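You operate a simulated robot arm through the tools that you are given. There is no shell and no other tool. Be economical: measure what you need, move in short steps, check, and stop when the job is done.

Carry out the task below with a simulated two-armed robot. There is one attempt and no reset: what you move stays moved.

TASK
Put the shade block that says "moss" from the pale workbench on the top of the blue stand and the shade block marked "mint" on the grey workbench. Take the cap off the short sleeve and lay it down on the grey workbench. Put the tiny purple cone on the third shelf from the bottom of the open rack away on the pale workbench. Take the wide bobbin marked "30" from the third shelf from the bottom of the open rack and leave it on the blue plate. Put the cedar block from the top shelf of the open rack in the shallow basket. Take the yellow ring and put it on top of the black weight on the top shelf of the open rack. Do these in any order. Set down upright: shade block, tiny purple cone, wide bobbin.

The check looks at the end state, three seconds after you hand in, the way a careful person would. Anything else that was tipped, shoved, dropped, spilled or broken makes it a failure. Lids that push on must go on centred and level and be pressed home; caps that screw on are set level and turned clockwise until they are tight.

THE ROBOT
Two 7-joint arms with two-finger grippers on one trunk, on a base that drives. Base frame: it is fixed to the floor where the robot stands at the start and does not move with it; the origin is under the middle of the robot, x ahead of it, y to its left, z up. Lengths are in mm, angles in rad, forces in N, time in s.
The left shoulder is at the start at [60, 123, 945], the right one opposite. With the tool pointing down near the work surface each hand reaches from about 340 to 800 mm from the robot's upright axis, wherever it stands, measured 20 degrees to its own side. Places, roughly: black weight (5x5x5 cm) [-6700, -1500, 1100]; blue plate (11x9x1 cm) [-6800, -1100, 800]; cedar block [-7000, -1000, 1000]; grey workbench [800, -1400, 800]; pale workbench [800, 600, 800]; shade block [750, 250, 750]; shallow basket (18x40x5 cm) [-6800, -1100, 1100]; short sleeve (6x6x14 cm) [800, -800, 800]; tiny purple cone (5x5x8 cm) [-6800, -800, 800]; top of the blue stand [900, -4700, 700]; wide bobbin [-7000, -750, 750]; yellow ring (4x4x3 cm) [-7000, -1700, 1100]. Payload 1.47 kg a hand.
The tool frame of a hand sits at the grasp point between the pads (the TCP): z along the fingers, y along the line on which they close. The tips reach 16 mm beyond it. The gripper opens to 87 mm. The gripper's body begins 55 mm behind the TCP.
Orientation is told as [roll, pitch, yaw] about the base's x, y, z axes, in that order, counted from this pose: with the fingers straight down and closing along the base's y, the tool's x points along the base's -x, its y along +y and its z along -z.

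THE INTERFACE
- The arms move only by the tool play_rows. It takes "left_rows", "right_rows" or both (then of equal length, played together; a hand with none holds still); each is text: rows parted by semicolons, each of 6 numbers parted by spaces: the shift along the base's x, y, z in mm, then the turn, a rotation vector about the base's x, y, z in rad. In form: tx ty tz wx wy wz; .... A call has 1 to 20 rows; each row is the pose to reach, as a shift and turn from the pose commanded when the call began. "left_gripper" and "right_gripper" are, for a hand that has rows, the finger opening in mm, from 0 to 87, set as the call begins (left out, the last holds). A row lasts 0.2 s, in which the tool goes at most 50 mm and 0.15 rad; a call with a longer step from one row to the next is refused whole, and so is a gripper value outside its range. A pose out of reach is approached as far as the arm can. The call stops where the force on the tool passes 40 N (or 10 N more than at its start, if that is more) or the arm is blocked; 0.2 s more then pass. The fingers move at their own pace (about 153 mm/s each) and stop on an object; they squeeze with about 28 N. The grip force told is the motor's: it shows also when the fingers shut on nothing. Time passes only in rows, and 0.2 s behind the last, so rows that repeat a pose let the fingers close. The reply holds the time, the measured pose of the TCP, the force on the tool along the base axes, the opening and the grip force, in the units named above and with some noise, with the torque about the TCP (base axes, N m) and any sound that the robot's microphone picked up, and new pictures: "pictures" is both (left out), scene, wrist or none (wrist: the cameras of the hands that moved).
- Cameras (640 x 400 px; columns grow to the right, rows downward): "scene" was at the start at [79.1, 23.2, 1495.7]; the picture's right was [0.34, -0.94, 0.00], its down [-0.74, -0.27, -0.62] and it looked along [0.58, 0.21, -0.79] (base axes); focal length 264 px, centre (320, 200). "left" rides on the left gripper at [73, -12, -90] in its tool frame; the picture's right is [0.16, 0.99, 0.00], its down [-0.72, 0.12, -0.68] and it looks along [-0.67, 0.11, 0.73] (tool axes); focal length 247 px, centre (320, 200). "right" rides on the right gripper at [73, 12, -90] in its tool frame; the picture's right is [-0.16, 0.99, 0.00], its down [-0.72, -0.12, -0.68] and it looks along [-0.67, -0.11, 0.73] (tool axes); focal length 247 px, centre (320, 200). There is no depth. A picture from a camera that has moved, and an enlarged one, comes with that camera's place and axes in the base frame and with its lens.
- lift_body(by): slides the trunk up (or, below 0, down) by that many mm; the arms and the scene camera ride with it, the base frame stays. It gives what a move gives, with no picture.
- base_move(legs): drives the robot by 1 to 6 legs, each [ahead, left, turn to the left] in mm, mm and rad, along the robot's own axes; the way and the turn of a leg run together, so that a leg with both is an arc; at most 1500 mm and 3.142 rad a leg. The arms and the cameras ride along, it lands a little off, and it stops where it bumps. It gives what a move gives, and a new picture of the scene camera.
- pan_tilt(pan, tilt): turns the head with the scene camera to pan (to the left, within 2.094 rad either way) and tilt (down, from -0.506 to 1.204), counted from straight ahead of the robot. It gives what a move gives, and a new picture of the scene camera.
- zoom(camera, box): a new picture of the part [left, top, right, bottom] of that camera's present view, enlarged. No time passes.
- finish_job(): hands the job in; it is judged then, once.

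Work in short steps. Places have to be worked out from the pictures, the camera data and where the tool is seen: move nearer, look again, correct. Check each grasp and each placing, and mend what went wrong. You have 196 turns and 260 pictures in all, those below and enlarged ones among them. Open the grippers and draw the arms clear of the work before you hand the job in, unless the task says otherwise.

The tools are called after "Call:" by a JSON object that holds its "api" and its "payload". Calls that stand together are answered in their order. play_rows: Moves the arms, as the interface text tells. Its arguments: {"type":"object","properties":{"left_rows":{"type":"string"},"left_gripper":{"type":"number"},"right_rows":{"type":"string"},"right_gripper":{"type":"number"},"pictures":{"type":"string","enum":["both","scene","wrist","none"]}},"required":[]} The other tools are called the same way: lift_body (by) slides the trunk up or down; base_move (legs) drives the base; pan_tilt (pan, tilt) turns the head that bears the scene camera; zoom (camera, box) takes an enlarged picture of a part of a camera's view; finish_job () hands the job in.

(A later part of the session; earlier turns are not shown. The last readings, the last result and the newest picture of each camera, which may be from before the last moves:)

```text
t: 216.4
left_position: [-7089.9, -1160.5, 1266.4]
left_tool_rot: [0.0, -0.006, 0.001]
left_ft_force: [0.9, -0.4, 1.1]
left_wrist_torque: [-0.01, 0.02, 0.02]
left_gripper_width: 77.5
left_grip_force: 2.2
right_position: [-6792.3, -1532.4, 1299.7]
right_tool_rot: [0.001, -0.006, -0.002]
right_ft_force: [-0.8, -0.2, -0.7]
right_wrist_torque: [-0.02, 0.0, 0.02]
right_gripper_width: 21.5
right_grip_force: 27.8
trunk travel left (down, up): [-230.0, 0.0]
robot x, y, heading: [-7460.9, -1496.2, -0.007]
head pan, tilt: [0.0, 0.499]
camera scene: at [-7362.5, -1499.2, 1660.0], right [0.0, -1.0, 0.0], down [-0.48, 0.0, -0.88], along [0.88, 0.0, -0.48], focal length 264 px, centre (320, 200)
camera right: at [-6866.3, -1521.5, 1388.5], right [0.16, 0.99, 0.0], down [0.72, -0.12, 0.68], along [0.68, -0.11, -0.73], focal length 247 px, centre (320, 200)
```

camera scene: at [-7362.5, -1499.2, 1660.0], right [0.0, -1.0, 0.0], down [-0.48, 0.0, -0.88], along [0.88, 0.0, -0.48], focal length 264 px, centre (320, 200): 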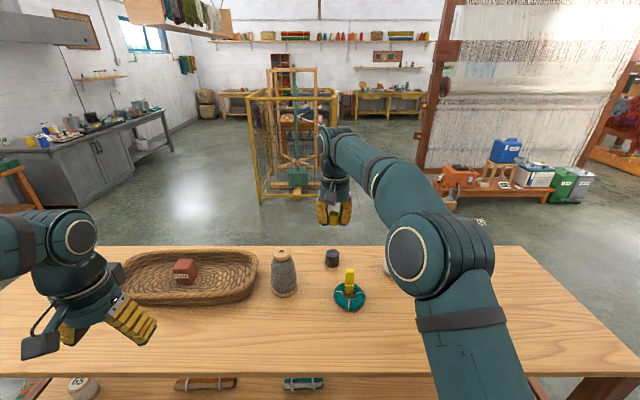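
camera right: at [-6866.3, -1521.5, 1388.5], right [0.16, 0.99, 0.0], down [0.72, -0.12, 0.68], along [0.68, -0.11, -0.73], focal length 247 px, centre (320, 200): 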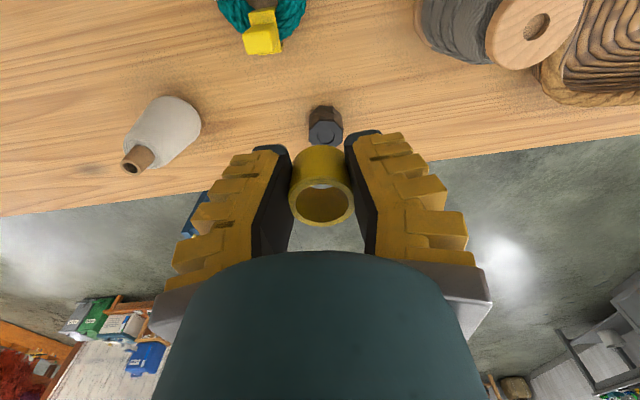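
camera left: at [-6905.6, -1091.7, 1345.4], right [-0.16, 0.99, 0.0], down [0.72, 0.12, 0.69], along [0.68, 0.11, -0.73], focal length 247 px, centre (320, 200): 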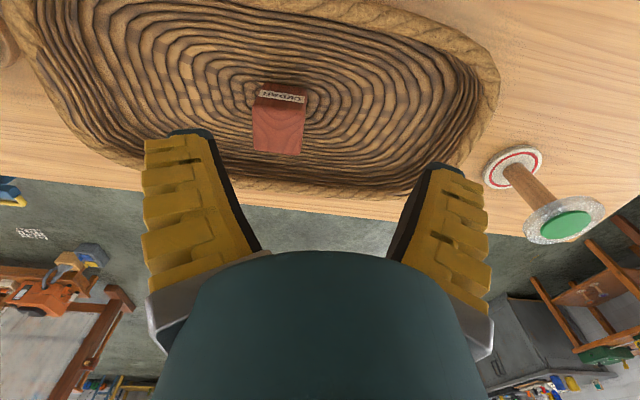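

Weight top ≈(-6724,-1538). I approach lower for a refined fix.

Call:
{"api": "play_rows", "payload": {"right_rows": "20 -3 -40 0 0 0;40 -6 -80 0 0 0;40 -6 -80 0 0 0", "pictures": "wrist"}}

```text
t: 217.2
left_position: [-7089.8, -1159.4, 1266.8]
left_tool_rot: [0.0, -0.008, -0.001]
left_ft_force: [-0.1, 0.1, 0.4]
left_wrist_torque: [0.0, -0.02, 0.02]
left_gripper_width: 77.6
left_grip_force: 2.1
right_position: [-6753.5, -1538.1, 1220.6]
right_tool_rot: [0.002, -0.006, -0.002]
right_ft_force: [-0.1, -0.2, 0.1]
right_wrist_torque: [-0.01, 0.01, 0.02]
right_gripper_width: 21.8
right_grip_force: 27.4
trunk travel left (down, up): [-230.0, 0.0]
robot x, y, heading: [-7464.6, -1496.0, -0.005]
head pan, tilt: [0.0, 0.499]
camera right: at [-6828.0, -1526.8, 1308.6], right [0.16, 0.99, 0.0], down [0.72, -0.12, 0.69], along [0.68, -0.11, -0.73], focal length 247 px, centre (320, 200)
```

right: 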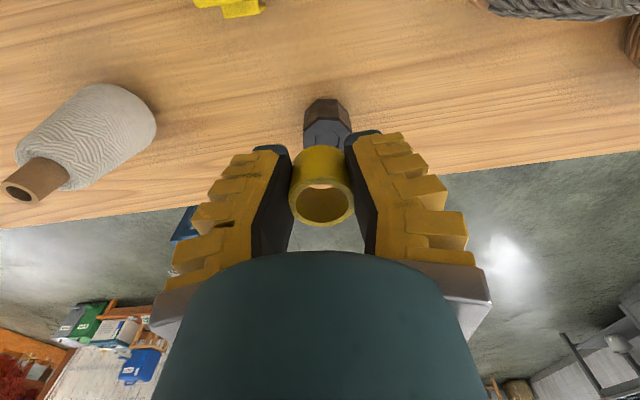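

Call:
{"api": "zoom", "payload": {"camera": "right", "box": [270, 80, 390, 155]}}

Call:
{"api": "zoom", "payload": {"camera": "scene", "box": [300, 230, 380, 280]}}

```text
5.33 times, centred on (330, 118) of right
camera zoom: at [-6828.0, -1526.8, 1308.6], right [0.16, 0.99, 0.0], down [0.72, -0.12, 0.69], along [0.68, -0.11, -0.73], focal length 1317 px, centre (267, 640)
```

zoom: 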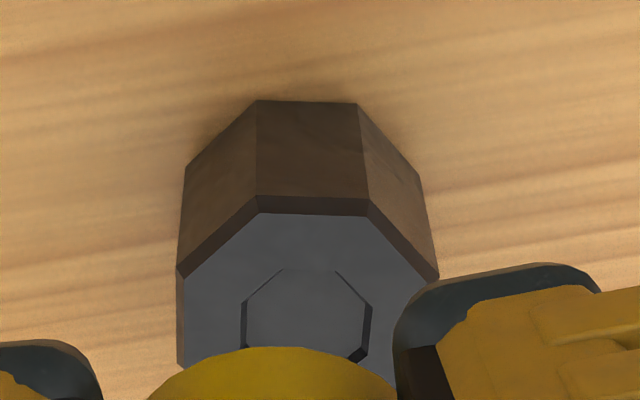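

```text
8.00 times, centred on (340, 255) of scene
camera zoom: at [-7363.6, -1499.3, 1660.1], right [0.0, -1.0, 0.0], down [-0.48, 0.0, -0.88], along [0.88, 0.0, -0.48], focal length 2110 px, centre (160, -240)
```

zoom: 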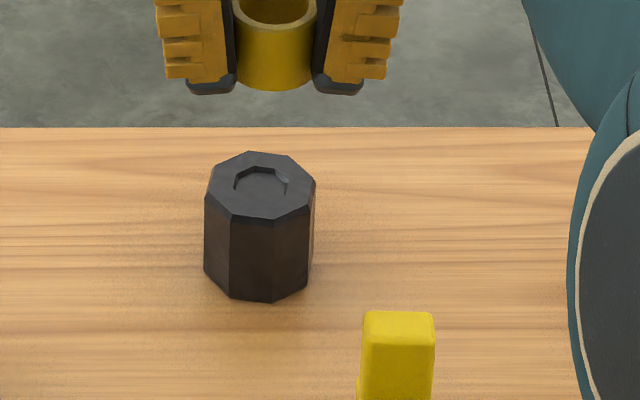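

Weight top centre (-6722,-1538,1121), octagon 43 wide. I align the ring (offset +3 in x) and lower to just above.

Call:
{"api": "play_rows", "payload": {"right_rows": "28 0 0 0 0 0;28 0 -30 0 0 0;28 0 -55 0 0 0;28 0 -68 0 0 0;28 0 -68 0 0 0", "pictures": "both"}}

```text
t: 218.4
left_position: [-7089.6, -1160.1, 1265.7]
left_tool_rot: [-0.001, -0.008, -0.001]
left_ft_force: [0.0, 0.5, 0.3]
left_wrist_torque: [-0.01, 0.02, 0.0]
left_gripper_width: 77.6
left_grip_force: 2.0
right_position: [-6728.1, -1537.8, 1150.3]
right_tool_rot: [0.002, -0.008, -0.003]
right_ft_force: [-0.4, 0.3, 0.3]
right_wrist_torque: [-0.01, 0.01, -0.01]
right_gripper_width: 21.3
right_grip_force: 28.3
right hand out of reach, approached as far as the arm can: row 1
trunk travel left (down, up): [-230.0, 0.0]
robot x, y, heading: [-7462.8, -1497.5, -0.003]
head pan, tilt: [0.0, 0.499]
camera scene: at [-7362.8, -1499.3, 1660.0], right [0.0, -1.0, 0.0], down [-0.48, 0.0, -0.88], along [0.88, 0.0, -0.48], focal length 264 px, centre (320, 200)
camera right: at [-6800.6, -1526.1, 1239.4], right [0.16, 0.99, 0.0], down [0.72, -0.12, 0.68], along [0.68, -0.11, -0.73], focal length 247 px, centre (320, 200)
```

scene: 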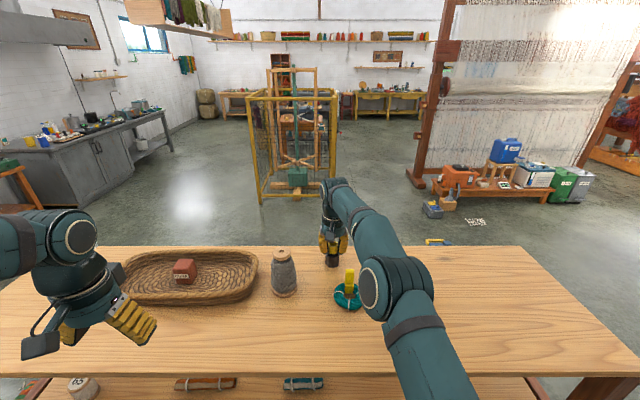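
right: 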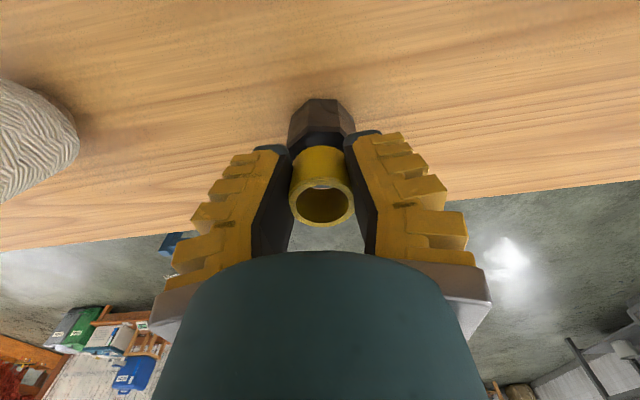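

Call:
{"api": "zoom", "payload": {"camera": "scene", "box": [300, 220, 380, 280]}}

Call:
{"api": "zoom", "payload": {"camera": "right", "box": [260, 80, 380, 240]}}

```text
6.67 times, centred on (340, 250) of scene
camera zoom: at [-7362.8, -1499.3, 1660.0], right [0.0, -1.0, 0.0], down [-0.48, 0.0, -0.88], along [0.88, 0.0, -0.48], focal length 1759 px, centre (187, -133)
```

zoom: 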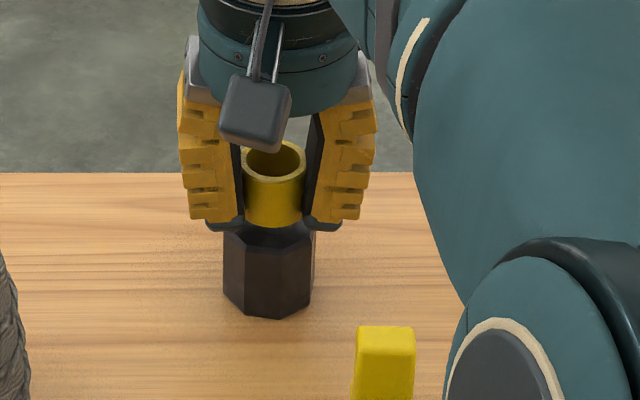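

```text
2.50 times, centred on (320, 160) of right
camera zoom: at [-6800.6, -1526.1, 1239.4], right [0.16, 0.99, 0.0], down [0.72, -0.12, 0.68], along [0.68, -0.11, -0.73], focal length 617 px, centre (320, 300)
```

zoom: 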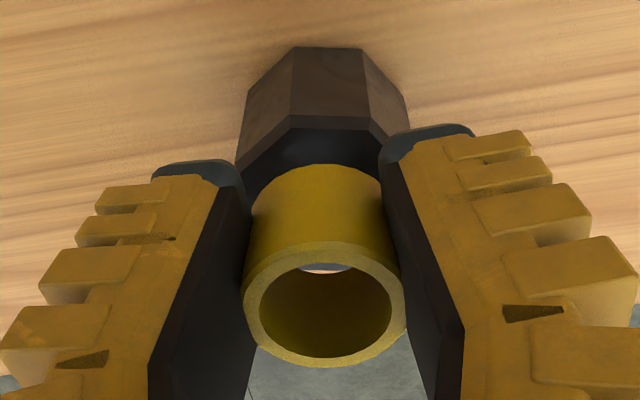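

Ring is centred within ~2 mm. I shift +2 in y and creep down to contact.

Call:
{"api": "play_rows", "payload": {"right_rows": "0 2 -2 0 0 0;0 2 -4 0 0 0;0 2 -5 0 0 0;0 2 -6 0 0 0;0 2 -7 0 0 0;0 2 -8 0 0 0;0 2 -9 0 0 0", "pictures": "none"}}

```text
t: 220.1
left_position: [-7090.1, -1160.6, 1265.4]
left_tool_rot: [-0.001, -0.006, 0.0]
left_ft_force: [-0.5, 0.0, -0.3]
left_wrist_torque: [0.03, -0.02, 0.01]
left_gripper_width: 77.8
left_grip_force: 1.9
right_position: [-6726.2, -1536.5, 1142.1]
right_tool_rot: [0.001, -0.005, -0.003]
right_ft_force: [-0.1, 0.2, 0.2]
right_wrist_torque: [0.01, -0.03, 0.02]
right_gripper_width: 21.0
right_grip_force: 27.6
trunk travel left (down, up): [-230.0, 0.0]
robot x, y, heading: [-7461.8, -1493.0, -0.004]
head pan, tilt: [0.0, 0.499]
```

Call:
{"api": "play_rows", "payload": {"right_rows": "0 0 -1 0 0 0;0 0 -2 0 0 0;0 0 -3 0 0 0;0 0 -4 0 0 0", "pictures": "none"}}

Call:
{"api": "zoom", "payload": {"camera": "scene", "box": [300, 220, 380, 280]}}

```text
t: 221.1
left_position: [-7091.6, -1160.1, 1266.7]
left_tool_rot: [0.0, -0.009, 0.0]
left_ft_force: [-0.9, -0.4, 0.2]
left_wrist_torque: [0.0, -0.01, -0.01]
left_gripper_width: 77.8
left_grip_force: 1.8
right_position: [-6726.2, -1537.0, 1140.6]
right_tool_rot: [0.001, -0.011, -0.001]
right_ft_force: [-0.3, 0.9, 15.5]
right_wrist_torque: [-0.04, -0.02, -0.04]
right_gripper_width: 22.2
right_grip_force: 28.1
trunk travel left (down, up): [-230.0, 0.0]
robot x, y, heading: [-7461.6, -1497.4, 0.003]
head pan, tilt: [0.0, 0.499]
```

```text
6.67 times, centred on (340, 250) of scene
camera zoom: at [-7364.4, -1499.0, 1660.3], right [0.0, -1.0, 0.0], down [-0.48, 0.0, -0.88], along [0.88, 0.0, -0.48], focal length 1759 px, centre (187, -133)
```

zoom: 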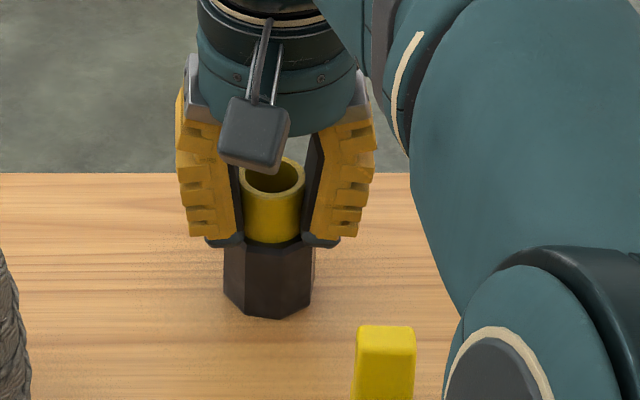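

Contact at 15 N, ring centred on the weight. I open and rise.

Call:
{"api": "play_rows", "payload": {"right_rows": "0 0 2 0 0 0;0 0 2 0 0 0;0 0 2 0 0 0;0 0 30 0 0 0;0 0 75 0 0 0;0 0 120 0 0 0;-30 -20 150 0 0 0;-60 -40 150 0 0 0", "right_gripper": 55, "pictures": "wrist"}}

Call:
{"api": "zoom", "payload": {"camera": "scene", "box": [300, 220, 380, 280]}}

```text
t: 222.8
left_position: [-7090.3, -1160.3, 1266.5]
left_tool_rot: [0.0, -0.007, 0.0]
left_ft_force: [0.1, -0.2, 0.3]
left_wrist_torque: [0.0, 0.03, -0.03]
left_gripper_width: 77.5
left_grip_force: 2.0
right_position: [-6757.9, -1575.3, 1299.6]
right_tool_rot: [0.003, -0.004, -0.001]
right_ft_force: [0.6, -0.2, 0.1]
right_wrist_torque: [-0.01, -0.01, -0.02]
right_gripper_width: 60.3
right_grip_force: 4.0
right hand out of reach, approached as far as the arm can: row 5, 6, 8
trunk travel left (down, up): [-230.0, 0.0]
robot x, y, heading: [-7464.9, -1496.0, 0.003]
head pan, tilt: [0.0, 0.499]
camera right: at [-6832.3, -1563.6, 1388.1], right [0.16, 0.99, 0.0], down [0.72, -0.12, 0.68], along [0.68, -0.11, -0.73], focal length 247 px, centre (320, 200)
```

right: 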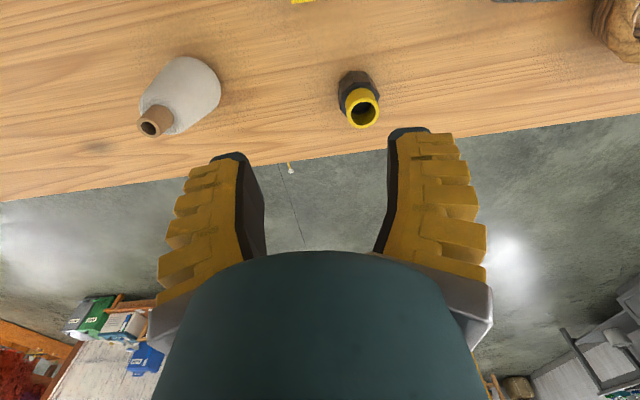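

```text
6.67 times, centred on (340, 250) of scene
camera zoom: at [-7362.6, -1499.9, 1660.0], right [0.0, -1.0, 0.0], down [-0.48, 0.0, -0.88], along [0.88, 0.0, -0.48], focal length 1759 px, centre (187, -133)
```

zoom: 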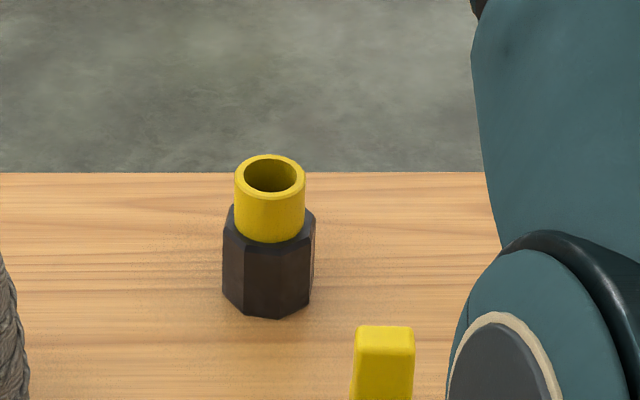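

Ring sits on the weight. Now the third shelf (z≈750): I'll need the hands horizontal with camera above. I retract the right hand, back off, shift left to y≈-950 and lower the trunk.

Call:
{"api": "play_rows", "payload": {"right_rows": "-45 -15 0 0 0 0;-90 -30 0 0 0 0;-135 -45 0 0 0 0;-180 -45 0 0 0 0;-225 -45 -5 0 0 0;-270 -45 -15 0 0 0;-315 -45 -25 0 0 0;-340 -45 -30 0 0 0", "right_gripper": 87, "pictures": "none"}}

Call:
{"api": "base_move", "payload": {"legs": [[-400, 0, 0], [0, 545, 0]]}}

Call:
{"api": "lift_body", "payload": {"by": -180}}

Call:
{"api": "pan_tilt", "payload": {"pan": 0.0, "tilt": 0.6}}

```text
t: 224.7
left_position: [-7092.8, -1161.7, 1268.1]
left_tool_rot: [0.0, -0.009, 0.002]
left_ft_force: [0.8, -0.3, 0.5]
left_wrist_torque: [0.05, -0.06, -0.01]
left_gripper_width: 77.7
left_grip_force: 2.1
right_position: [-6814.6, -1625.0, 1420.9]
right_tool_rot: [0.002, -0.008, -0.004]
right_ft_force: [-1.2, -1.1, 0.5]
right_wrist_torque: [0.01, -0.08, 0.03]
right_gripper_width: 87.2
right_grip_force: 0.0
right hand out of reach, approached as far as the arm can: row 1, 2, 3, 4, 5, 6, 7, 8
trunk travel left (down, up): [-230.0, 0.0]
robot x, y, heading: [-7461.0, -1495.2, -0.004]
head pan, tilt: [0.0, 0.499]
```

```text
t: 232.0
left_position: [-7483.6, -617.6, 1267.3]
left_tool_rot: [-0.001, -0.006, -0.005]
left_ft_force: [-0.1, 0.4, -1.1]
left_wrist_torque: [0.03, -0.03, -0.03]
left_gripper_width: 77.7
left_grip_force: 1.6
right_position: [-7205.7, -1083.4, 1419.5]
right_tool_rot: [0.002, -0.006, -0.003]
right_ft_force: [1.4, -0.6, 0.0]
right_wrist_torque: [0.01, 0.02, -0.01]
right_gripper_width: 87.1
right_grip_force: 0.1
trunk travel left (down, up): [-230.0, 0.0]
robot x, y, heading: [-7856.9, -952.5, -0.007]
head pan, tilt: [0.0, 0.499]
camera scene: at [-7757.0, -957.0, 1660.0], right [0.0, -1.0, 0.0], down [-0.48, 0.0, -0.88], along [0.88, 0.0, -0.48], focal length 264 px, centre (320, 200)
```

scene: 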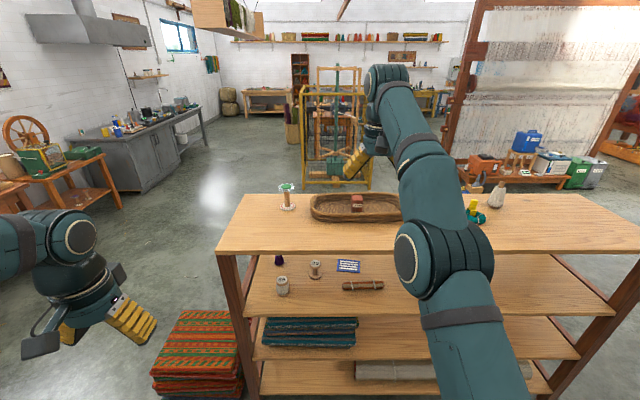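

```text
t: 234.0
left_position: [-7483.0, -618.8, 1086.2]
left_tool_rot: [0.001, -0.007, -0.003]
left_ft_force: [-0.6, -0.2, -0.9]
left_wrist_torque: [-0.02, 0.01, 0.02]
left_gripper_width: 77.4
left_grip_force: 1.5
right_position: [-7206.3, -1083.3, 1239.8]
right_tool_rot: [0.002, -0.006, -0.002]
right_ft_force: [-0.5, 0.0, 0.4]
right_wrist_torque: [-0.01, -0.01, 0.0]
right_gripper_width: 87.2
right_grip_force: 0.0
trunk travel left (down, up): [-50.0, 180.0]
robot x, y, heading: [-7858.1, -951.9, -0.005]
head pan, tilt: [0.0, 0.499]
```

```text
t: 234.7
left_position: [-7484.3, -620.1, 1085.9]
left_tool_rot: [-0.001, -0.007, -0.004]
left_ft_force: [0.8, 0.2, -0.2]
left_wrist_torque: [0.01, 0.03, 0.0]
left_gripper_width: 77.6
left_grip_force: 1.4
right_position: [-7207.2, -1082.8, 1239.8]
right_tool_rot: [0.0, -0.006, -0.002]
right_ft_force: [-0.3, -0.2, -0.2]
right_wrist_torque: [0.02, -0.01, -0.03]
right_gripper_width: 87.2
right_grip_force: 0.2
trunk travel left (down, up): [-50.0, 180.0]
robot x, y, heading: [-7854.3, -955.1, -0.003]
head pan, tilt: [0.0, 0.6]
camera scene: at [-7759.6, -957.2, 1471.0], right [0.0, -1.0, 0.0], down [-0.56, 0.0, -0.83], along [0.83, 0.0, -0.56], focal length 264 px, centre (320, 200)
```

scene: 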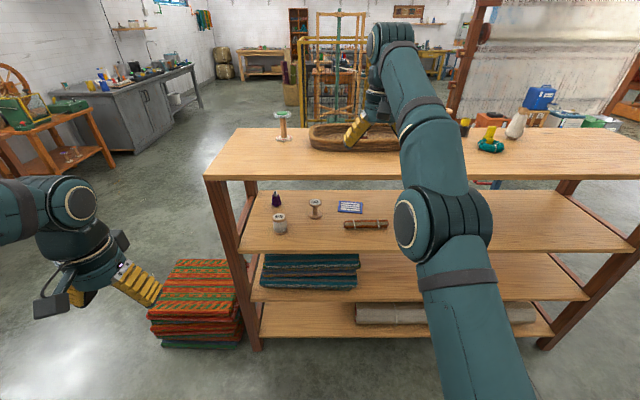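

The right arm had been over-stretched; I bring it back in now.

Call:
{"api": "play_rows", "payload": {"right_rows": "-5 0 -40 0 0 0;-35 0 -70 0 0 0;-70 0 -100 0 0 0;-105 0 -125 0 0 0;-145 0 -140 0 0 0;-185 0 -150 0 0 0;-225 0 -155 0 0 0;-240 0 -160 0 0 0", "pictures": "scene"}}

```text
t: 236.4
left_position: [-7482.5, -618.4, 1085.9]
left_tool_rot: [0.0, -0.006, -0.005]
left_ft_force: [-0.3, -0.7, -0.3]
left_wrist_torque: [0.01, -0.03, 0.03]
left_gripper_width: 77.7
left_grip_force: 1.8
right_position: [-7447.2, -1083.4, 1080.2]
right_tool_rot: [0.003, -0.008, -0.003]
right_ft_force: [0.2, -0.7, -0.6]
right_wrist_torque: [0.01, 0.0, 0.03]
right_gripper_width: 86.8
right_grip_force: 0.0
trunk travel left (down, up): [-50.0, 180.0]
robot x, y, heading: [-7853.8, -954.9, 0.002]
head pan, tilt: [0.0, 0.6]
camera scene: at [-7759.6, -957.1, 1470.9], right [0.0, -1.0, 0.0], down [-0.56, 0.0, -0.83], along [0.83, 0.0, -0.56], focal length 264 px, centre (320, 200)
```

scene: 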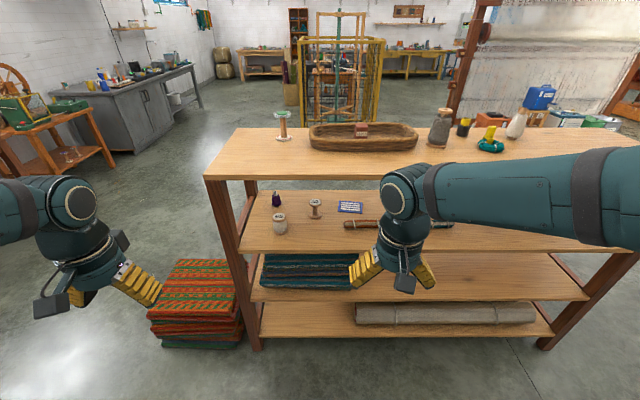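

Good view of all items; I zoom in for measurement.

Call:
{"api": "zoom", "payload": {"camera": "scene", "box": [230, 120, 390, 240]}}

```text
3.33 times, centred on (310, 180) of scene
camera zoom: at [-7759.6, -957.1, 1470.9], right [0.0, -1.0, 0.0], down [-0.56, 0.0, -0.83], along [0.83, 0.0, -0.56], focal length 879 px, centre (353, 267)
```

zoom: 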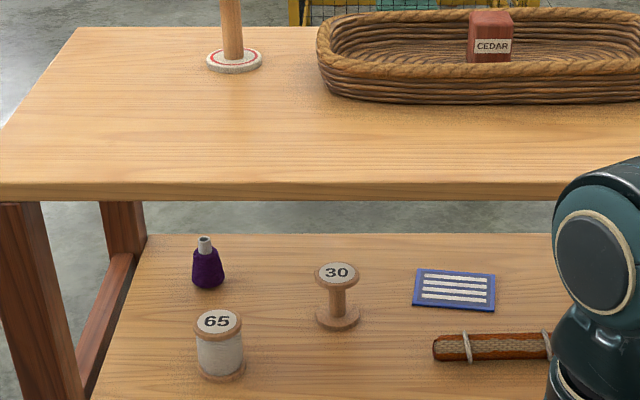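

Measurements: bobbin (-6818,-937), cone (-6728,-750), plate (-6757,-1099), "65" spool (-6930,-794), shelf ≈752. I now flip both hands to point forward (15° down) with cameras on top, in free space.

Call:
{"api": "play_rows", "payload": {"right_rows": "7 0 -4 -.0913 0 .1189;15 0 -8 -.1827 0 .2379;22 0 -12 -.2740 0 .3568;30 0 -16 -.3654 0 .4758;37 0 -20 -.4567 0 .5947;45 0 -24 -.5481 0 .7137;52 0 -28 -.6394 0 .8326;60 0 -32 -.7308 0 .9516;67 0 -36 -.8221 0 1.0705;75 0 -40 -.9135 0 1.1895;82 0 -44 -1.0048 0 1.3084;90 0 -48 -1.0962 0 1.4274;97 0 -52 -1.1875 0 1.5463;105 0 -56 -1.2789 0 1.6653;112 0 -60 -1.3702 0 1.7842;120 0 -64 -1.4616 0 1.9032;127 0 -68 -1.5529 0 2.0221;135 0 -72 -1.6443 0 2.1411;142 0 -76 -1.7356 0 2.26;150 0 -80 -1.827 0 2.379", "left_rows": "7 0 -4 .0913 0 -.1189;15 0 -8 .1827 0 -.2379;22 0 -12 .2740 0 -.3568;30 0 -16 .3654 0 -.4758;37 0 -20 .4567 0 -.5947;45 0 -24 .5481 0 -.7137;52 0 -28 .6394 0 -.8326;60 0 -32 .7308 0 -.9516;67 0 -36 .8221 0 -1.0705;75 0 -40 .9135 0 -1.1895;82 0 -44 1.0048 0 -1.3084;90 0 -48 1.0962 0 -1.4274;97 0 -52 1.1875 0 -1.5463;105 0 -56 1.2789 0 -1.6653;112 0 -60 1.3702 0 -1.7842;120 0 -64 1.4616 0 -1.9032;127 0 -68 1.5529 0 -2.0221;135 0 -72 1.6443 0 -2.1411;142 0 -76 1.7356 0 -2.26;150 0 -80 1.827 0 -2.379", "pictures": "scene"}}

```text
t: 240.7
left_position: [-7332.3, -621.5, 1005.8]
left_tool_rot: [0.301, 1.285, -2.748]
left_ft_force: [-2.8, 8.8, -1.8]
left_wrist_torque: [-0.19, -0.27, -0.63]
left_gripper_width: 77.7
left_grip_force: 1.9
left hand out of reach, approached as far as the arm can: row 17, 18
right_position: [-7297.1, -1082.2, 999.7]
right_tool_rot: [-0.316, 1.285, 2.723]
right_ft_force: [0.6, -1.1, -0.5]
right_wrist_torque: [0.01, 0.02, 0.05]
right_gripper_width: 87.1
right_grip_force: 0.1
trunk travel left (down, up): [-50.0, 180.0]
robot x, y, heading: [-7857.7, -950.8, 0.001]
head pan, tilt: [0.0, 0.6]
camera scene: at [-7760.9, -956.6, 1471.1], right [0.0, -1.0, 0.0], down [-0.56, 0.0, -0.83], along [0.83, 0.0, -0.56], focal length 264 px, centre (320, 200)
```

scene: 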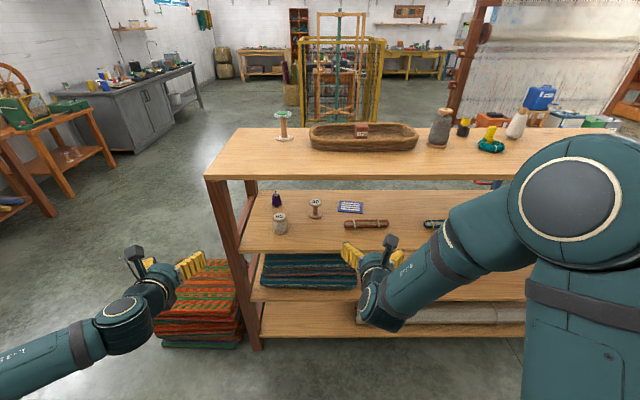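

Both hands reached the flipped pose. I finish the last bit of turn, bring the right hand to (−7297,−938,800) and the left aside to y≈−500.

Call:
{"api": "play_rows", "payload": {"right_rows": "0 20 -30 -.0862 0 .1123;0 45 -65 -.0862 0 .1123;0 70 -100 -.0862 0 .1123;0 95 -130 -.0862 0 .1123;0 120 -160 -.0862 0 .1123;0 145 -195 -.0862 0 .1123;0 145 -195 -.0862 0 .1123", "left_rows": "0 20 0 .0862 0 -.1123;0 40 0 .0862 0 -.1123;0 60 0 .0862 0 -.1123;0 80 0 .0862 0 -.1123;0 100 0 .0862 0 -.1123;0 120 0 .0862 0 -.1123;0 120 0 .0862 0 -.1123", "pictures": "both"}}

```text
t: 242.2
left_position: [-7333.3, -498.7, 1007.2]
left_tool_rot: [-0.009, 1.303, 3.13]
left_ft_force: [0.4, 1.4, -0.1]
left_wrist_torque: [0.03, -0.01, -0.03]
left_gripper_width: 77.6
left_grip_force: 1.9
right_position: [-7298.2, -936.7, 805.1]
right_tool_rot: [-0.015, 1.304, 3.124]
right_ft_force: [-0.2, -0.2, 0.2]
right_wrist_torque: [-0.01, 0.0, 0.01]
right_gripper_width: 87.1
right_grip_force: 0.1
trunk travel left (down, up): [-50.0, 180.0]
robot x, y, heading: [-7855.0, -954.3, -0.006]
head pan, tilt: [0.0, 0.6]
camera scene: at [-7759.7, -957.5, 1471.0], right [0.0, -1.0, 0.0], down [-0.56, 0.0, -0.83], along [0.83, 0.0, -0.56], focal length 264 px, centre (320, 200)
camera right: at [-7365.4, -949.4, 899.1], right [-0.05, -0.99, -0.16], down [-0.85, 0.12, -0.52], along [0.53, 0.11, -0.84], focal length 247 px, centre (320, 200)
camera left: at [-7400.0, -487.4, 1100.9], right [0.04, -0.99, 0.15], down [-0.85, -0.11, -0.52], along [0.53, -0.11, -0.84], focal length 247 px, centre (320, 200)
```

scene: 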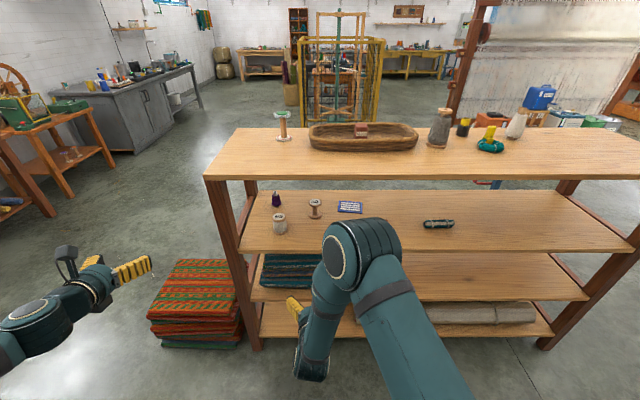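
right: 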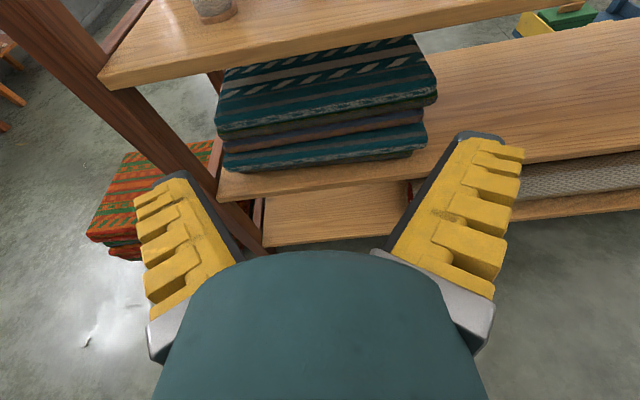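
left: 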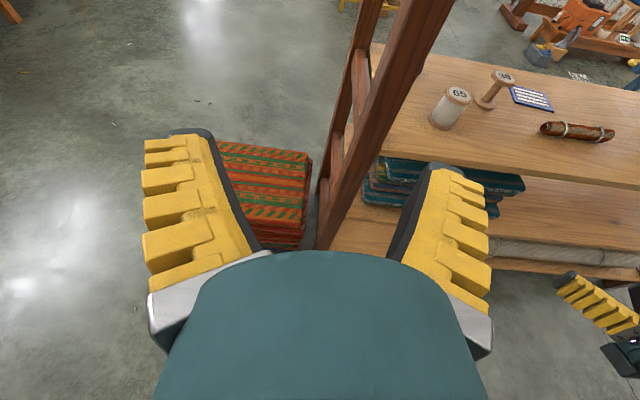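

Camera above works well. I drive forward 230 so the right hand just enters between the shelves.

Call:
{"api": "base_move", "payload": {"legs": [[230, 0, 0.005]]}}

Call:
{"api": "play_rows", "payload": {"right_rows": "30 0 0 0 0 0;60 0 0 0 0 0;90 0 0 0 0 0", "pictures": "wrist"}}

```text
t: 244.0
left_position: [-7111.3, -493.4, 1006.1]
left_tool_rot: [-0.008, 1.302, -3.141]
left_ft_force: [-0.2, 0.1, -0.5]
left_wrist_torque: [0.01, 0.02, 0.02]
left_gripper_width: 77.5
left_grip_force: 1.8
right_position: [-7070.4, -931.6, 805.1]
right_tool_rot: [-0.013, 1.302, 3.134]
right_ft_force: [-0.2, -0.1, -0.2]
right_wrist_torque: [-0.02, 0.02, 0.01]
right_gripper_width: 86.8
right_grip_force: 0.0
trunk travel left (down, up): [-50.0, 180.0]
robot x, y, heading: [-7627.3, -949.7, 0.005]
head pan, tilt: [0.0, 0.6]
camera scene: at [-7531.8, -956.0, 1470.8], right [0.01, -1.0, 0.0], down [-0.57, 0.0, -0.82], along [0.82, 0.0, -0.57], focal length 264 px, centre (320, 200)
```

scene: 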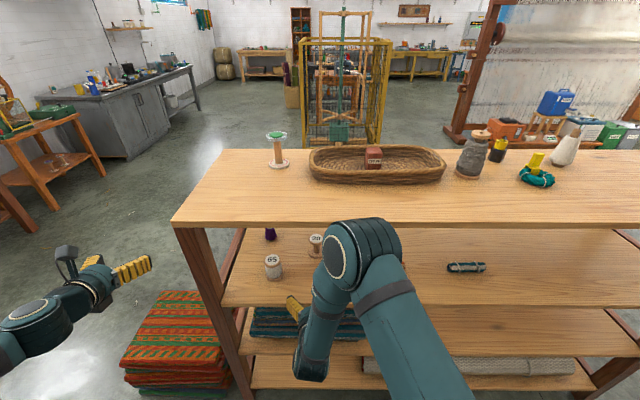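

```text
t: 244.8
left_position: [-7110.4, -494.6, 1007.4]
left_tool_rot: [-0.008, 1.302, 3.142]
left_ft_force: [-0.3, -0.3, 0.2]
left_wrist_torque: [0.01, -0.01, 0.01]
left_gripper_width: 77.8
left_grip_force: 1.6
right_position: [-6978.9, -932.9, 803.8]
right_tool_rot: [-0.012, 1.301, 3.134]
right_ft_force: [0.0, -0.5, -0.5]
right_wrist_torque: [0.01, -0.04, -0.02]
right_gripper_width: 87.2
right_grip_force: 0.0
trunk travel left (down, up): [-50.0, 180.0]
robot x, y, heading: [-7630.7, -952.1, 0.002]
head pan, tilt: [0.0, 0.6]
camera right: at [-7047.1, -945.0, 897.6], right [-0.04, -0.99, -0.16], down [-0.85, 0.11, -0.52], along [0.53, 0.11, -0.84], focal length 247 px, centre (320, 200)
```

right: 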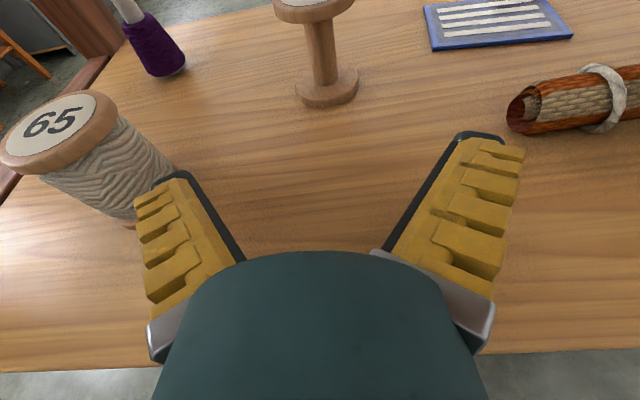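

Bobbin base at (-6829,-938), shelf 752 confirmed. I advance most of the way at grasp height, then check.

Call:
{"api": "play_rows", "payload": {"right_rows": "30 -2 -5 0 0 0;60 -4 -10 0 0 0;90 -5 -14 0 0 0;90 -5 -14 0 0 0", "pictures": "wrist"}}

```text
t: 245.8
left_position: [-7113.2, -494.1, 1008.6]
left_tool_rot: [-0.009, 1.306, -3.141]
left_ft_force: [-0.7, 0.2, 0.0]
left_wrist_torque: [0.01, -0.01, 0.02]
left_gripper_width: 77.3
left_grip_force: 1.3
right_position: [-6891.0, -938.8, 796.3]
right_tool_rot: [-0.018, 1.311, 3.132]
right_ft_force: [-11.2, 0.4, 27.1]
right_wrist_torque: [-0.4, 2.54, -0.28]
right_gripper_width: 87.2
right_grip_force: 0.0
trunk travel left (down, up): [-50.0, 180.0]
robot x, y, heading: [-7628.4, -955.9, 0.003]
head pan, tilt: [0.0, 0.6]
camera right: at [-6959.2, -950.5, 889.9], right [-0.03, -0.99, -0.16], down [-0.84, 0.11, -0.52], along [0.53, 0.11, -0.84], focal length 247 px, centre (320, 200)
```

right: 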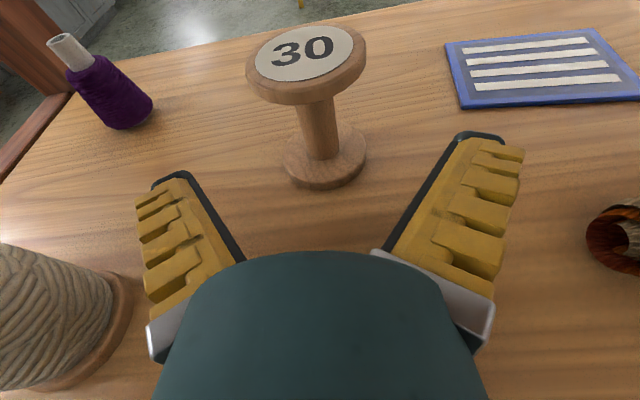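

A contact force shows the hand's underside (~60 below axis) touching the shelf at this height. I raise to z≈816 and instead grip the bobbin's top flange rim (z 812–822).

Call:
{"api": "play_rows", "payload": {"right_rows": "0 0 13 0 0 0;0 0 26 0 0 0;0 0 26 0 0 0", "pictures": "none"}}

Call:
{"api": "play_rows", "payload": {"right_rows": "20 1 0 0 0 0;40 1 0 0 0 0;55 1 0 0 0 0;55 1 0 0 0 0", "pictures": "wrist"}}

```text
t: 246.6
left_position: [-7110.2, -494.3, 1007.2]
left_tool_rot: [-0.008, 1.301, 3.141]
left_ft_force: [0.2, 0.0, 0.0]
left_wrist_torque: [0.01, -0.02, -0.01]
left_gripper_width: 77.4
left_grip_force: 1.9
right_position: [-6892.0, -938.7, 816.6]
right_tool_rot: [-0.013, 1.303, 3.136]
right_ft_force: [0.7, 0.3, 0.6]
right_wrist_torque: [0.0, 0.01, 0.01]
right_gripper_width: 87.3
right_grip_force: 0.1
trunk travel left (down, up): [-50.0, 180.0]
robot x, y, heading: [-7628.5, -955.7, 0.006]
head pan, tilt: [0.0, 0.6]
```

```text
t: 247.6
left_position: [-7111.2, -494.0, 1007.1]
left_tool_rot: [-0.009, 1.303, -3.141]
left_ft_force: [0.7, -0.1, 0.5]
left_wrist_torque: [0.03, 0.03, 0.02]
left_gripper_width: 77.6
left_grip_force: 1.6
right_position: [-6835.9, -936.9, 817.7]
right_tool_rot: [-0.013, 1.303, 3.135]
right_ft_force: [0.0, -0.2, 0.0]
right_wrist_torque: [-0.02, -0.04, 0.0]
right_gripper_width: 86.9
right_grip_force: 0.1
trunk travel left (down, up): [-50.0, 180.0]
robot x, y, heading: [-7628.3, -955.0, 0.004]
head pan, tilt: [0.0, 0.6]
camera right: at [-6903.4, -948.7, 911.3], right [-0.04, -0.99, -0.16], down [-0.85, 0.11, -0.52], along [0.53, 0.11, -0.84], focal length 247 px, centre (320, 200)
```

right: 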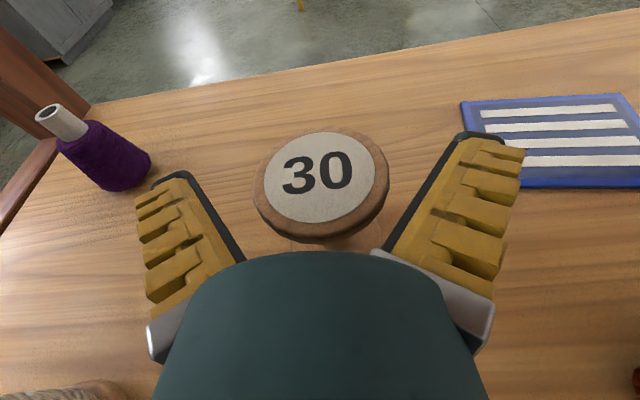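

The flange is centred at the TCP. I close and lift slightly.

Call:
{"api": "play_rows", "payload": {"right_rows": "0 0 0 0 0 0;0 0 0 0 0 0;0 0 0 0 0 0;0 0 0 0 0 0", "right_gripper": 0, "pictures": "none"}}

Call:
{"api": "play_rows", "payload": {"right_rows": "0 0 10 0 0 0;0 0 25 0 0 0;0 0 45 0 0 0;0 0 45 0 0 0", "pictures": "both"}}

```text
t: 248.6
left_position: [-7109.7, -494.6, 1007.4]
left_tool_rot: [-0.008, 1.302, 3.141]
left_ft_force: [-0.1, -0.5, 0.9]
left_wrist_torque: [0.03, -0.03, -0.04]
left_gripper_width: 77.5
left_grip_force: 2.6
right_position: [-6836.0, -935.8, 818.1]
right_tool_rot: [-0.015, 1.3, 3.133]
right_ft_force: [-0.6, -0.1, -0.1]
right_wrist_torque: [-0.01, 0.02, 0.02]
right_gripper_width: 58.1
right_grip_force: 27.2
trunk travel left (down, up): [-50.0, 180.0]
robot x, y, heading: [-7629.5, -954.6, 0.009]
head pan, tilt: [0.0, 0.6]
```

```text
t: 249.6
left_position: [-7112.3, -494.6, 1005.9]
left_tool_rot: [-0.008, 1.304, 3.141]
left_ft_force: [-0.3, 0.0, -1.0]
left_wrist_torque: [0.0, 0.02, 0.0]
left_gripper_width: 77.8
left_grip_force: 1.9
right_position: [-6835.2, -936.2, 864.2]
right_tool_rot: [-0.014, 1.302, 3.132]
right_ft_force: [-0.9, 0.6, -0.6]
right_wrist_torque: [-0.01, 0.01, -0.02]
right_gripper_width: 57.6
right_grip_force: 27.6
trunk travel left (down, up): [-50.0, 180.0]
robot x, y, heading: [-7632.5, -954.3, 0.004]
head pan, tilt: [0.0, 0.6]
camera scene: at [-7532.6, -956.1, 1470.9], right [0.01, -1.0, 0.0], down [-0.57, 0.0, -0.82], along [0.82, 0.0, -0.57], focal length 264 px, centre (320, 200)
camera right: at [-6903.3, -949.1, 956.8], right [-0.04, -0.99, -0.16], down [-0.85, 0.11, -0.52], along [0.53, 0.11, -0.84], focal length 247 px, centre (320, 200)
```

scene: 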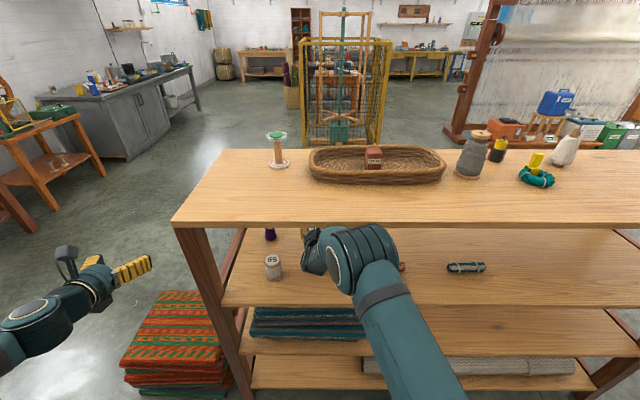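
right: 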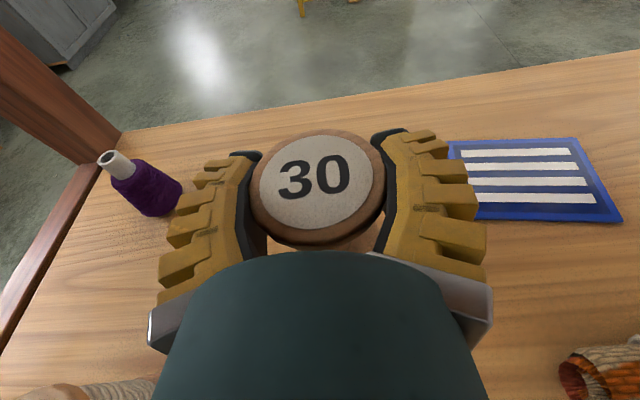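

Bobbin held level. Plate centre measured at (-6777,-1107). I carry it there, yawing the hand −0.6 so the wrist clears the roll.

Call:
{"api": "play_rows", "payload": {"right_rows": "10 -30 6 0 0 -.12;22 -65 6 0 0 -.24;34 -100 6 0 0 -.36;46 -136 6 0 0 -.48;58 -171 6 0 0 -.6;58 -171 6 0 0 -.6", "pictures": "both"}}

```text
t: 251.0
left_position: [-7112.7, -494.2, 1006.1]
left_tool_rot: [-0.007, 1.306, -3.141]
left_ft_force: [-0.7, -0.1, -0.5]
left_wrist_torque: [-0.03, 0.0, 0.01]
left_gripper_width: 77.4
left_grip_force: 1.4
right_position: [-6781.2, -1104.4, 868.0]
right_tool_rot: [-0.005, 1.302, 2.54]
right_ft_force: [0.7, 0.8, -0.8]
right_wrist_torque: [0.01, -0.01, 0.05]
right_gripper_width: 57.8
right_grip_force: 28.5
trunk travel left (down, up): [-50.0, 180.0]
robot x, y, heading: [-7631.9, -952.0, 0.007]
head pan, tilt: [0.0, 0.6]
camera scene: at [-7534.4, -955.4, 1470.8], right [0.01, -1.0, 0.0], down [-0.56, 0.0, -0.83], along [0.83, 0.0, -0.56], focal length 264 px, centre (320, 200)
camera right: at [-6843.1, -1077.6, 962.1], right [-0.59, -0.79, -0.15], down [-0.64, 0.57, -0.52], along [0.5, -0.21, -0.84], focal length 247 px, centre (320, 200)
```

scene: 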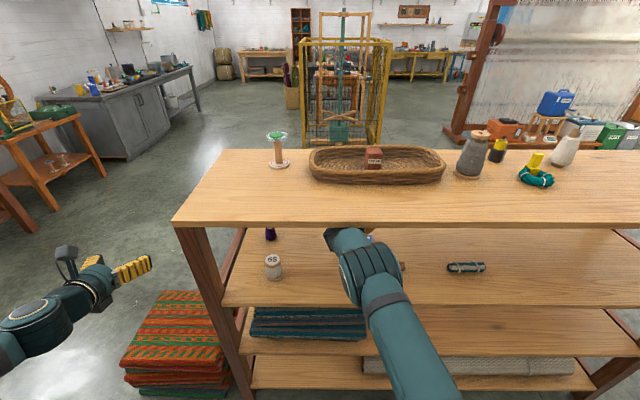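
right: 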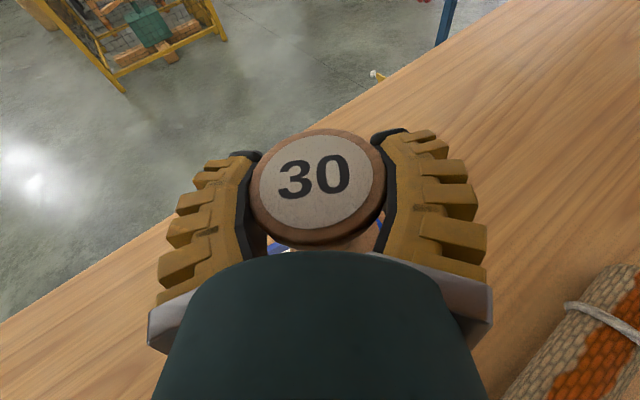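

The plate is beneath the bobbin (blue slivers visible). I lower to contact.

Call:
{"api": "play_rows", "payload": {"right_rows": "4 -3 -10 0 0 0;4 -3 -22 0 0 0;4 -3 -30 0 0 0;4 -3 -33 0 0 0;4 -3 -36 0 0 0;4 -3 -38 0 0 0;4 -3 -40 0 0 0", "pictures": "wrist"}}

```text
t: 252.6
left_position: [-7111.1, -495.2, 1007.0]
left_tool_rot: [-0.009, 1.302, 3.141]
left_ft_force: [0.1, 1.0, 0.0]
left_wrist_torque: [0.0, -0.03, -0.01]
left_gripper_width: 77.6
left_grip_force: 1.6
right_position: [-6774.2, -1110.2, 828.0]
right_tool_rot: [-0.014, 1.301, 2.534]
right_ft_force: [0.9, -0.2, -1.2]
right_wrist_torque: [0.01, 0.01, 0.0]
right_gripper_width: 58.0
right_grip_force: 27.6
trunk travel left (down, up): [-50.0, 180.0]
robot x, y, heading: [-7629.2, -954.1, 0.004]
head pan, tilt: [0.0, 0.6]
camera right: at [-6836.5, -1082.3, 922.2], right [-0.59, -0.79, -0.16], down [-0.64, 0.57, -0.52], along [0.5, -0.2, -0.84], focal length 247 px, centre (320, 200)
```

right: 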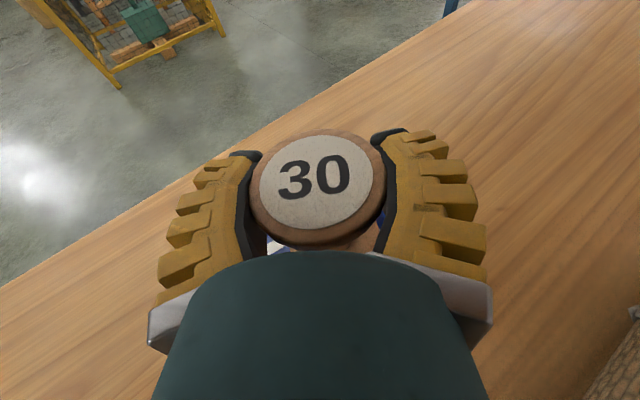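

Call:
{"api": "play_rows", "payload": {"right_rows": "0 0 -1 0 0 0;0 0 -2 0 0 0;0 0 -3 0 0 0;0 0 -4 0 0 0;0 0 -5 0 0 0;0 0 -6 0 0 0", "pictures": "none"}}

```text
t: 254.0
left_position: [-7111.4, -493.4, 1006.9]
left_tool_rot: [-0.009, 1.302, 3.14]
left_ft_force: [-0.7, 0.3, 0.1]
left_wrist_torque: [-0.01, 0.01, 0.02]
left_gripper_width: 77.8
left_grip_force: 1.8
right_position: [-6773.6, -1111.6, 822.9]
right_tool_rot: [-0.013, 1.304, 2.534]
right_ft_force: [-0.7, -0.2, 0.2]
right_wrist_torque: [0.0, 0.02, 0.0]
right_gripper_width: 57.8
right_grip_force: 27.6
trunk travel left (down, up): [-50.0, 180.0]
robot x, y, heading: [-7628.7, -954.6, 0.003]
head pan, tilt: [0.0, 0.6]
```

Still free; shelf level would be 818, so the plate is thin. I go on in 1 mm steps.

Call:
{"api": "play_rows", "payload": {"right_rows": "0 2 -1 0 0 0;0 2 -2 0 0 0;0 2 -3 0 0 0;0 2 -4 0 0 0;0 2 -5 0 0 0", "pictures": "wrist"}}

```text
t: 255.2
left_position: [-7111.2, -494.5, 1008.1]
left_tool_rot: [-0.008, 1.305, -3.14]
left_ft_force: [-0.5, -0.7, -0.2]
left_wrist_torque: [0.02, 0.02, 0.0]
left_gripper_width: 77.5
left_grip_force: 1.8
right_position: [-6773.8, -1109.0, 821.1]
right_tool_rot: [-0.021, 1.306, 2.527]
right_ft_force: [2.7, -0.3, 10.7]
right_wrist_torque: [0.19, -0.11, -0.04]
right_gripper_width: 57.7
right_grip_force: 27.8
trunk travel left (down, up): [-50.0, 180.0]
robot x, y, heading: [-7633.2, -953.7, 0.007]
head pan, tilt: [0.0, 0.6]
camera right: at [-6837.0, -1080.5, 913.6], right [-0.59, -0.79, -0.16], down [-0.63, 0.57, -0.52], along [0.5, -0.21, -0.84], focal length 247 px, centre (320, 200)
```

right: 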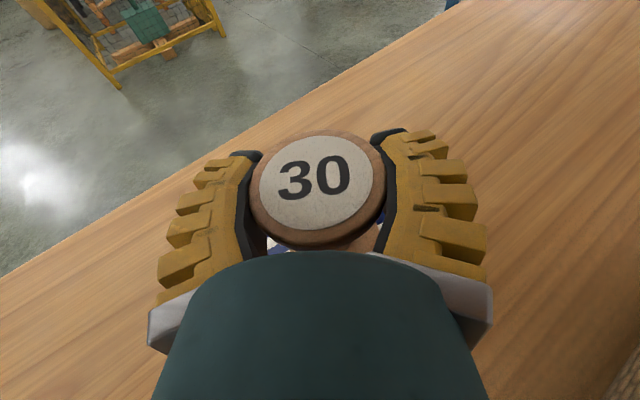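

Contact at ~11 N. I open and retreat along the hand axis.

Call:
{"api": "play_rows", "payload": {"right_rows": "0 0 1 0 0 0;0 0 1 0 0 0;0 0 1 0 0 0;-16 11 6 0 0 0;-40 27 13 0 0 0;-64 44 21 0 0 0;-88 60 29 0 0 0;-100 68 33 0 0 0", "right_gripper": 87, "pictures": "wrist"}}

```text
t: 257.0
left_position: [-7111.4, -493.4, 1007.5]
left_tool_rot: [-0.009, 1.302, -3.141]
left_ft_force: [-0.2, 0.0, 0.5]
left_wrist_torque: [0.01, 0.0, -0.02]
left_gripper_width: 77.4
left_grip_force: 1.4
right_position: [-6874.7, -1040.6, 849.9]
right_tool_rot: [-0.015, 1.302, 2.532]
right_ft_force: [0.3, -0.1, -0.1]
right_wrist_torque: [0.0, -0.02, 0.0]
right_gripper_width: 87.3
right_grip_force: 0.1
trunk travel left (down, up): [-50.0, 180.0]
robot x, y, heading: [-7631.7, -954.0, 0.005]
head pan, tilt: [0.0, 0.6]
camera right: at [-6937.3, -1012.9, 943.0], right [-0.59, -0.79, -0.16], down [-0.64, 0.57, -0.52], along [0.5, -0.21, -0.84], focal length 247 px, centre (320, 200)
```

right: 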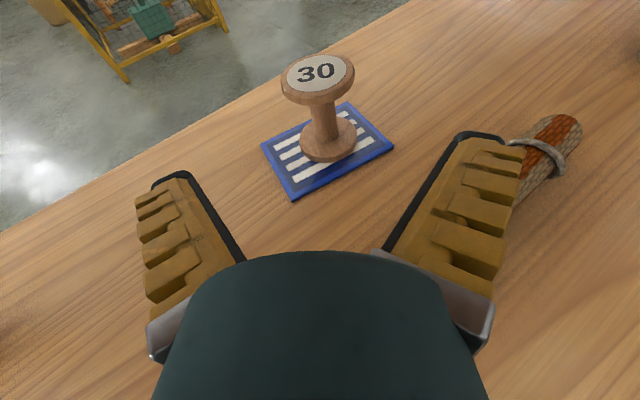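

Bobbin "30" stands upright on the blue plate. Next the cone with the same hand: I swing to yaw +0.75, stopping short of the cone at (-6806,-828,862), clear of spool 65.

Call:
{"api": "play_rows", "payload": {"right_rows": "3 22 6 0 0 .135;8 44 12 0 0 .27;14 66 12 0 0 .405;20 88 12 0 0 .54;28 110 12 0 0 .675;36 131 12 0 0 .81;44 152 12 0 0 .945;52 173 12 0 0 1.08;60 193 12 0 0 1.215;69 213 12 0 0 1.35;69 213 12 0 0 1.35", "pictures": "both"}}

```text
t: 259.4
left_position: [-7110.8, -493.9, 1006.7]
left_tool_rot: [-0.012, 1.302, 3.141]
left_ft_force: [0.4, -0.3, 0.0]
left_wrist_torque: [0.0, -0.02, 0.0]
left_gripper_width: 77.3
left_grip_force: 2.1
right_position: [-6874.2, -873.1, 796.1]
right_tool_rot: [0.105, 1.181, -2.802]
right_ft_force: [-0.3, 0.3, 0.6]
right_wrist_torque: [0.02, 0.02, 0.02]
right_gripper_width: 86.8
right_grip_force: 0.1
right hand out of reach, approached as far as the arm can: row 6, 7, 8, 9, 10, 11
trunk travel left (down, up): [-50.0, 180.0]
robot x, y, heading: [-7627.4, -957.6, 0.006]
head pan, tilt: [0.0, 0.6]
camera scene: at [-7533.0, -956.2, 1470.9], right [0.01, -1.0, 0.0], down [-0.56, 0.0, -0.83], along [0.83, 0.0, -0.56], focal length 264 px, centre (320, 200)
camera right: at [-6925.7, -894.0, 897.8], right [0.18, -0.98, -0.11], down [-0.9, -0.12, -0.42], along [0.39, 0.17, -0.9], focal length 247 px, centre (320, 200)
```

scene: 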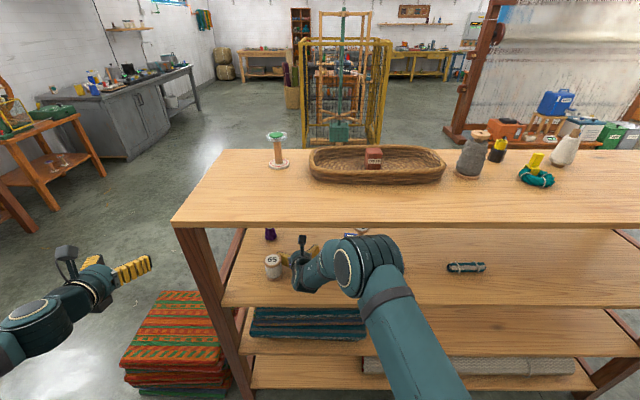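
right: 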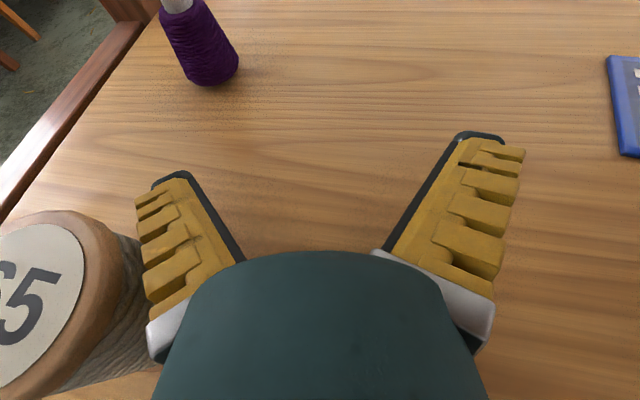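

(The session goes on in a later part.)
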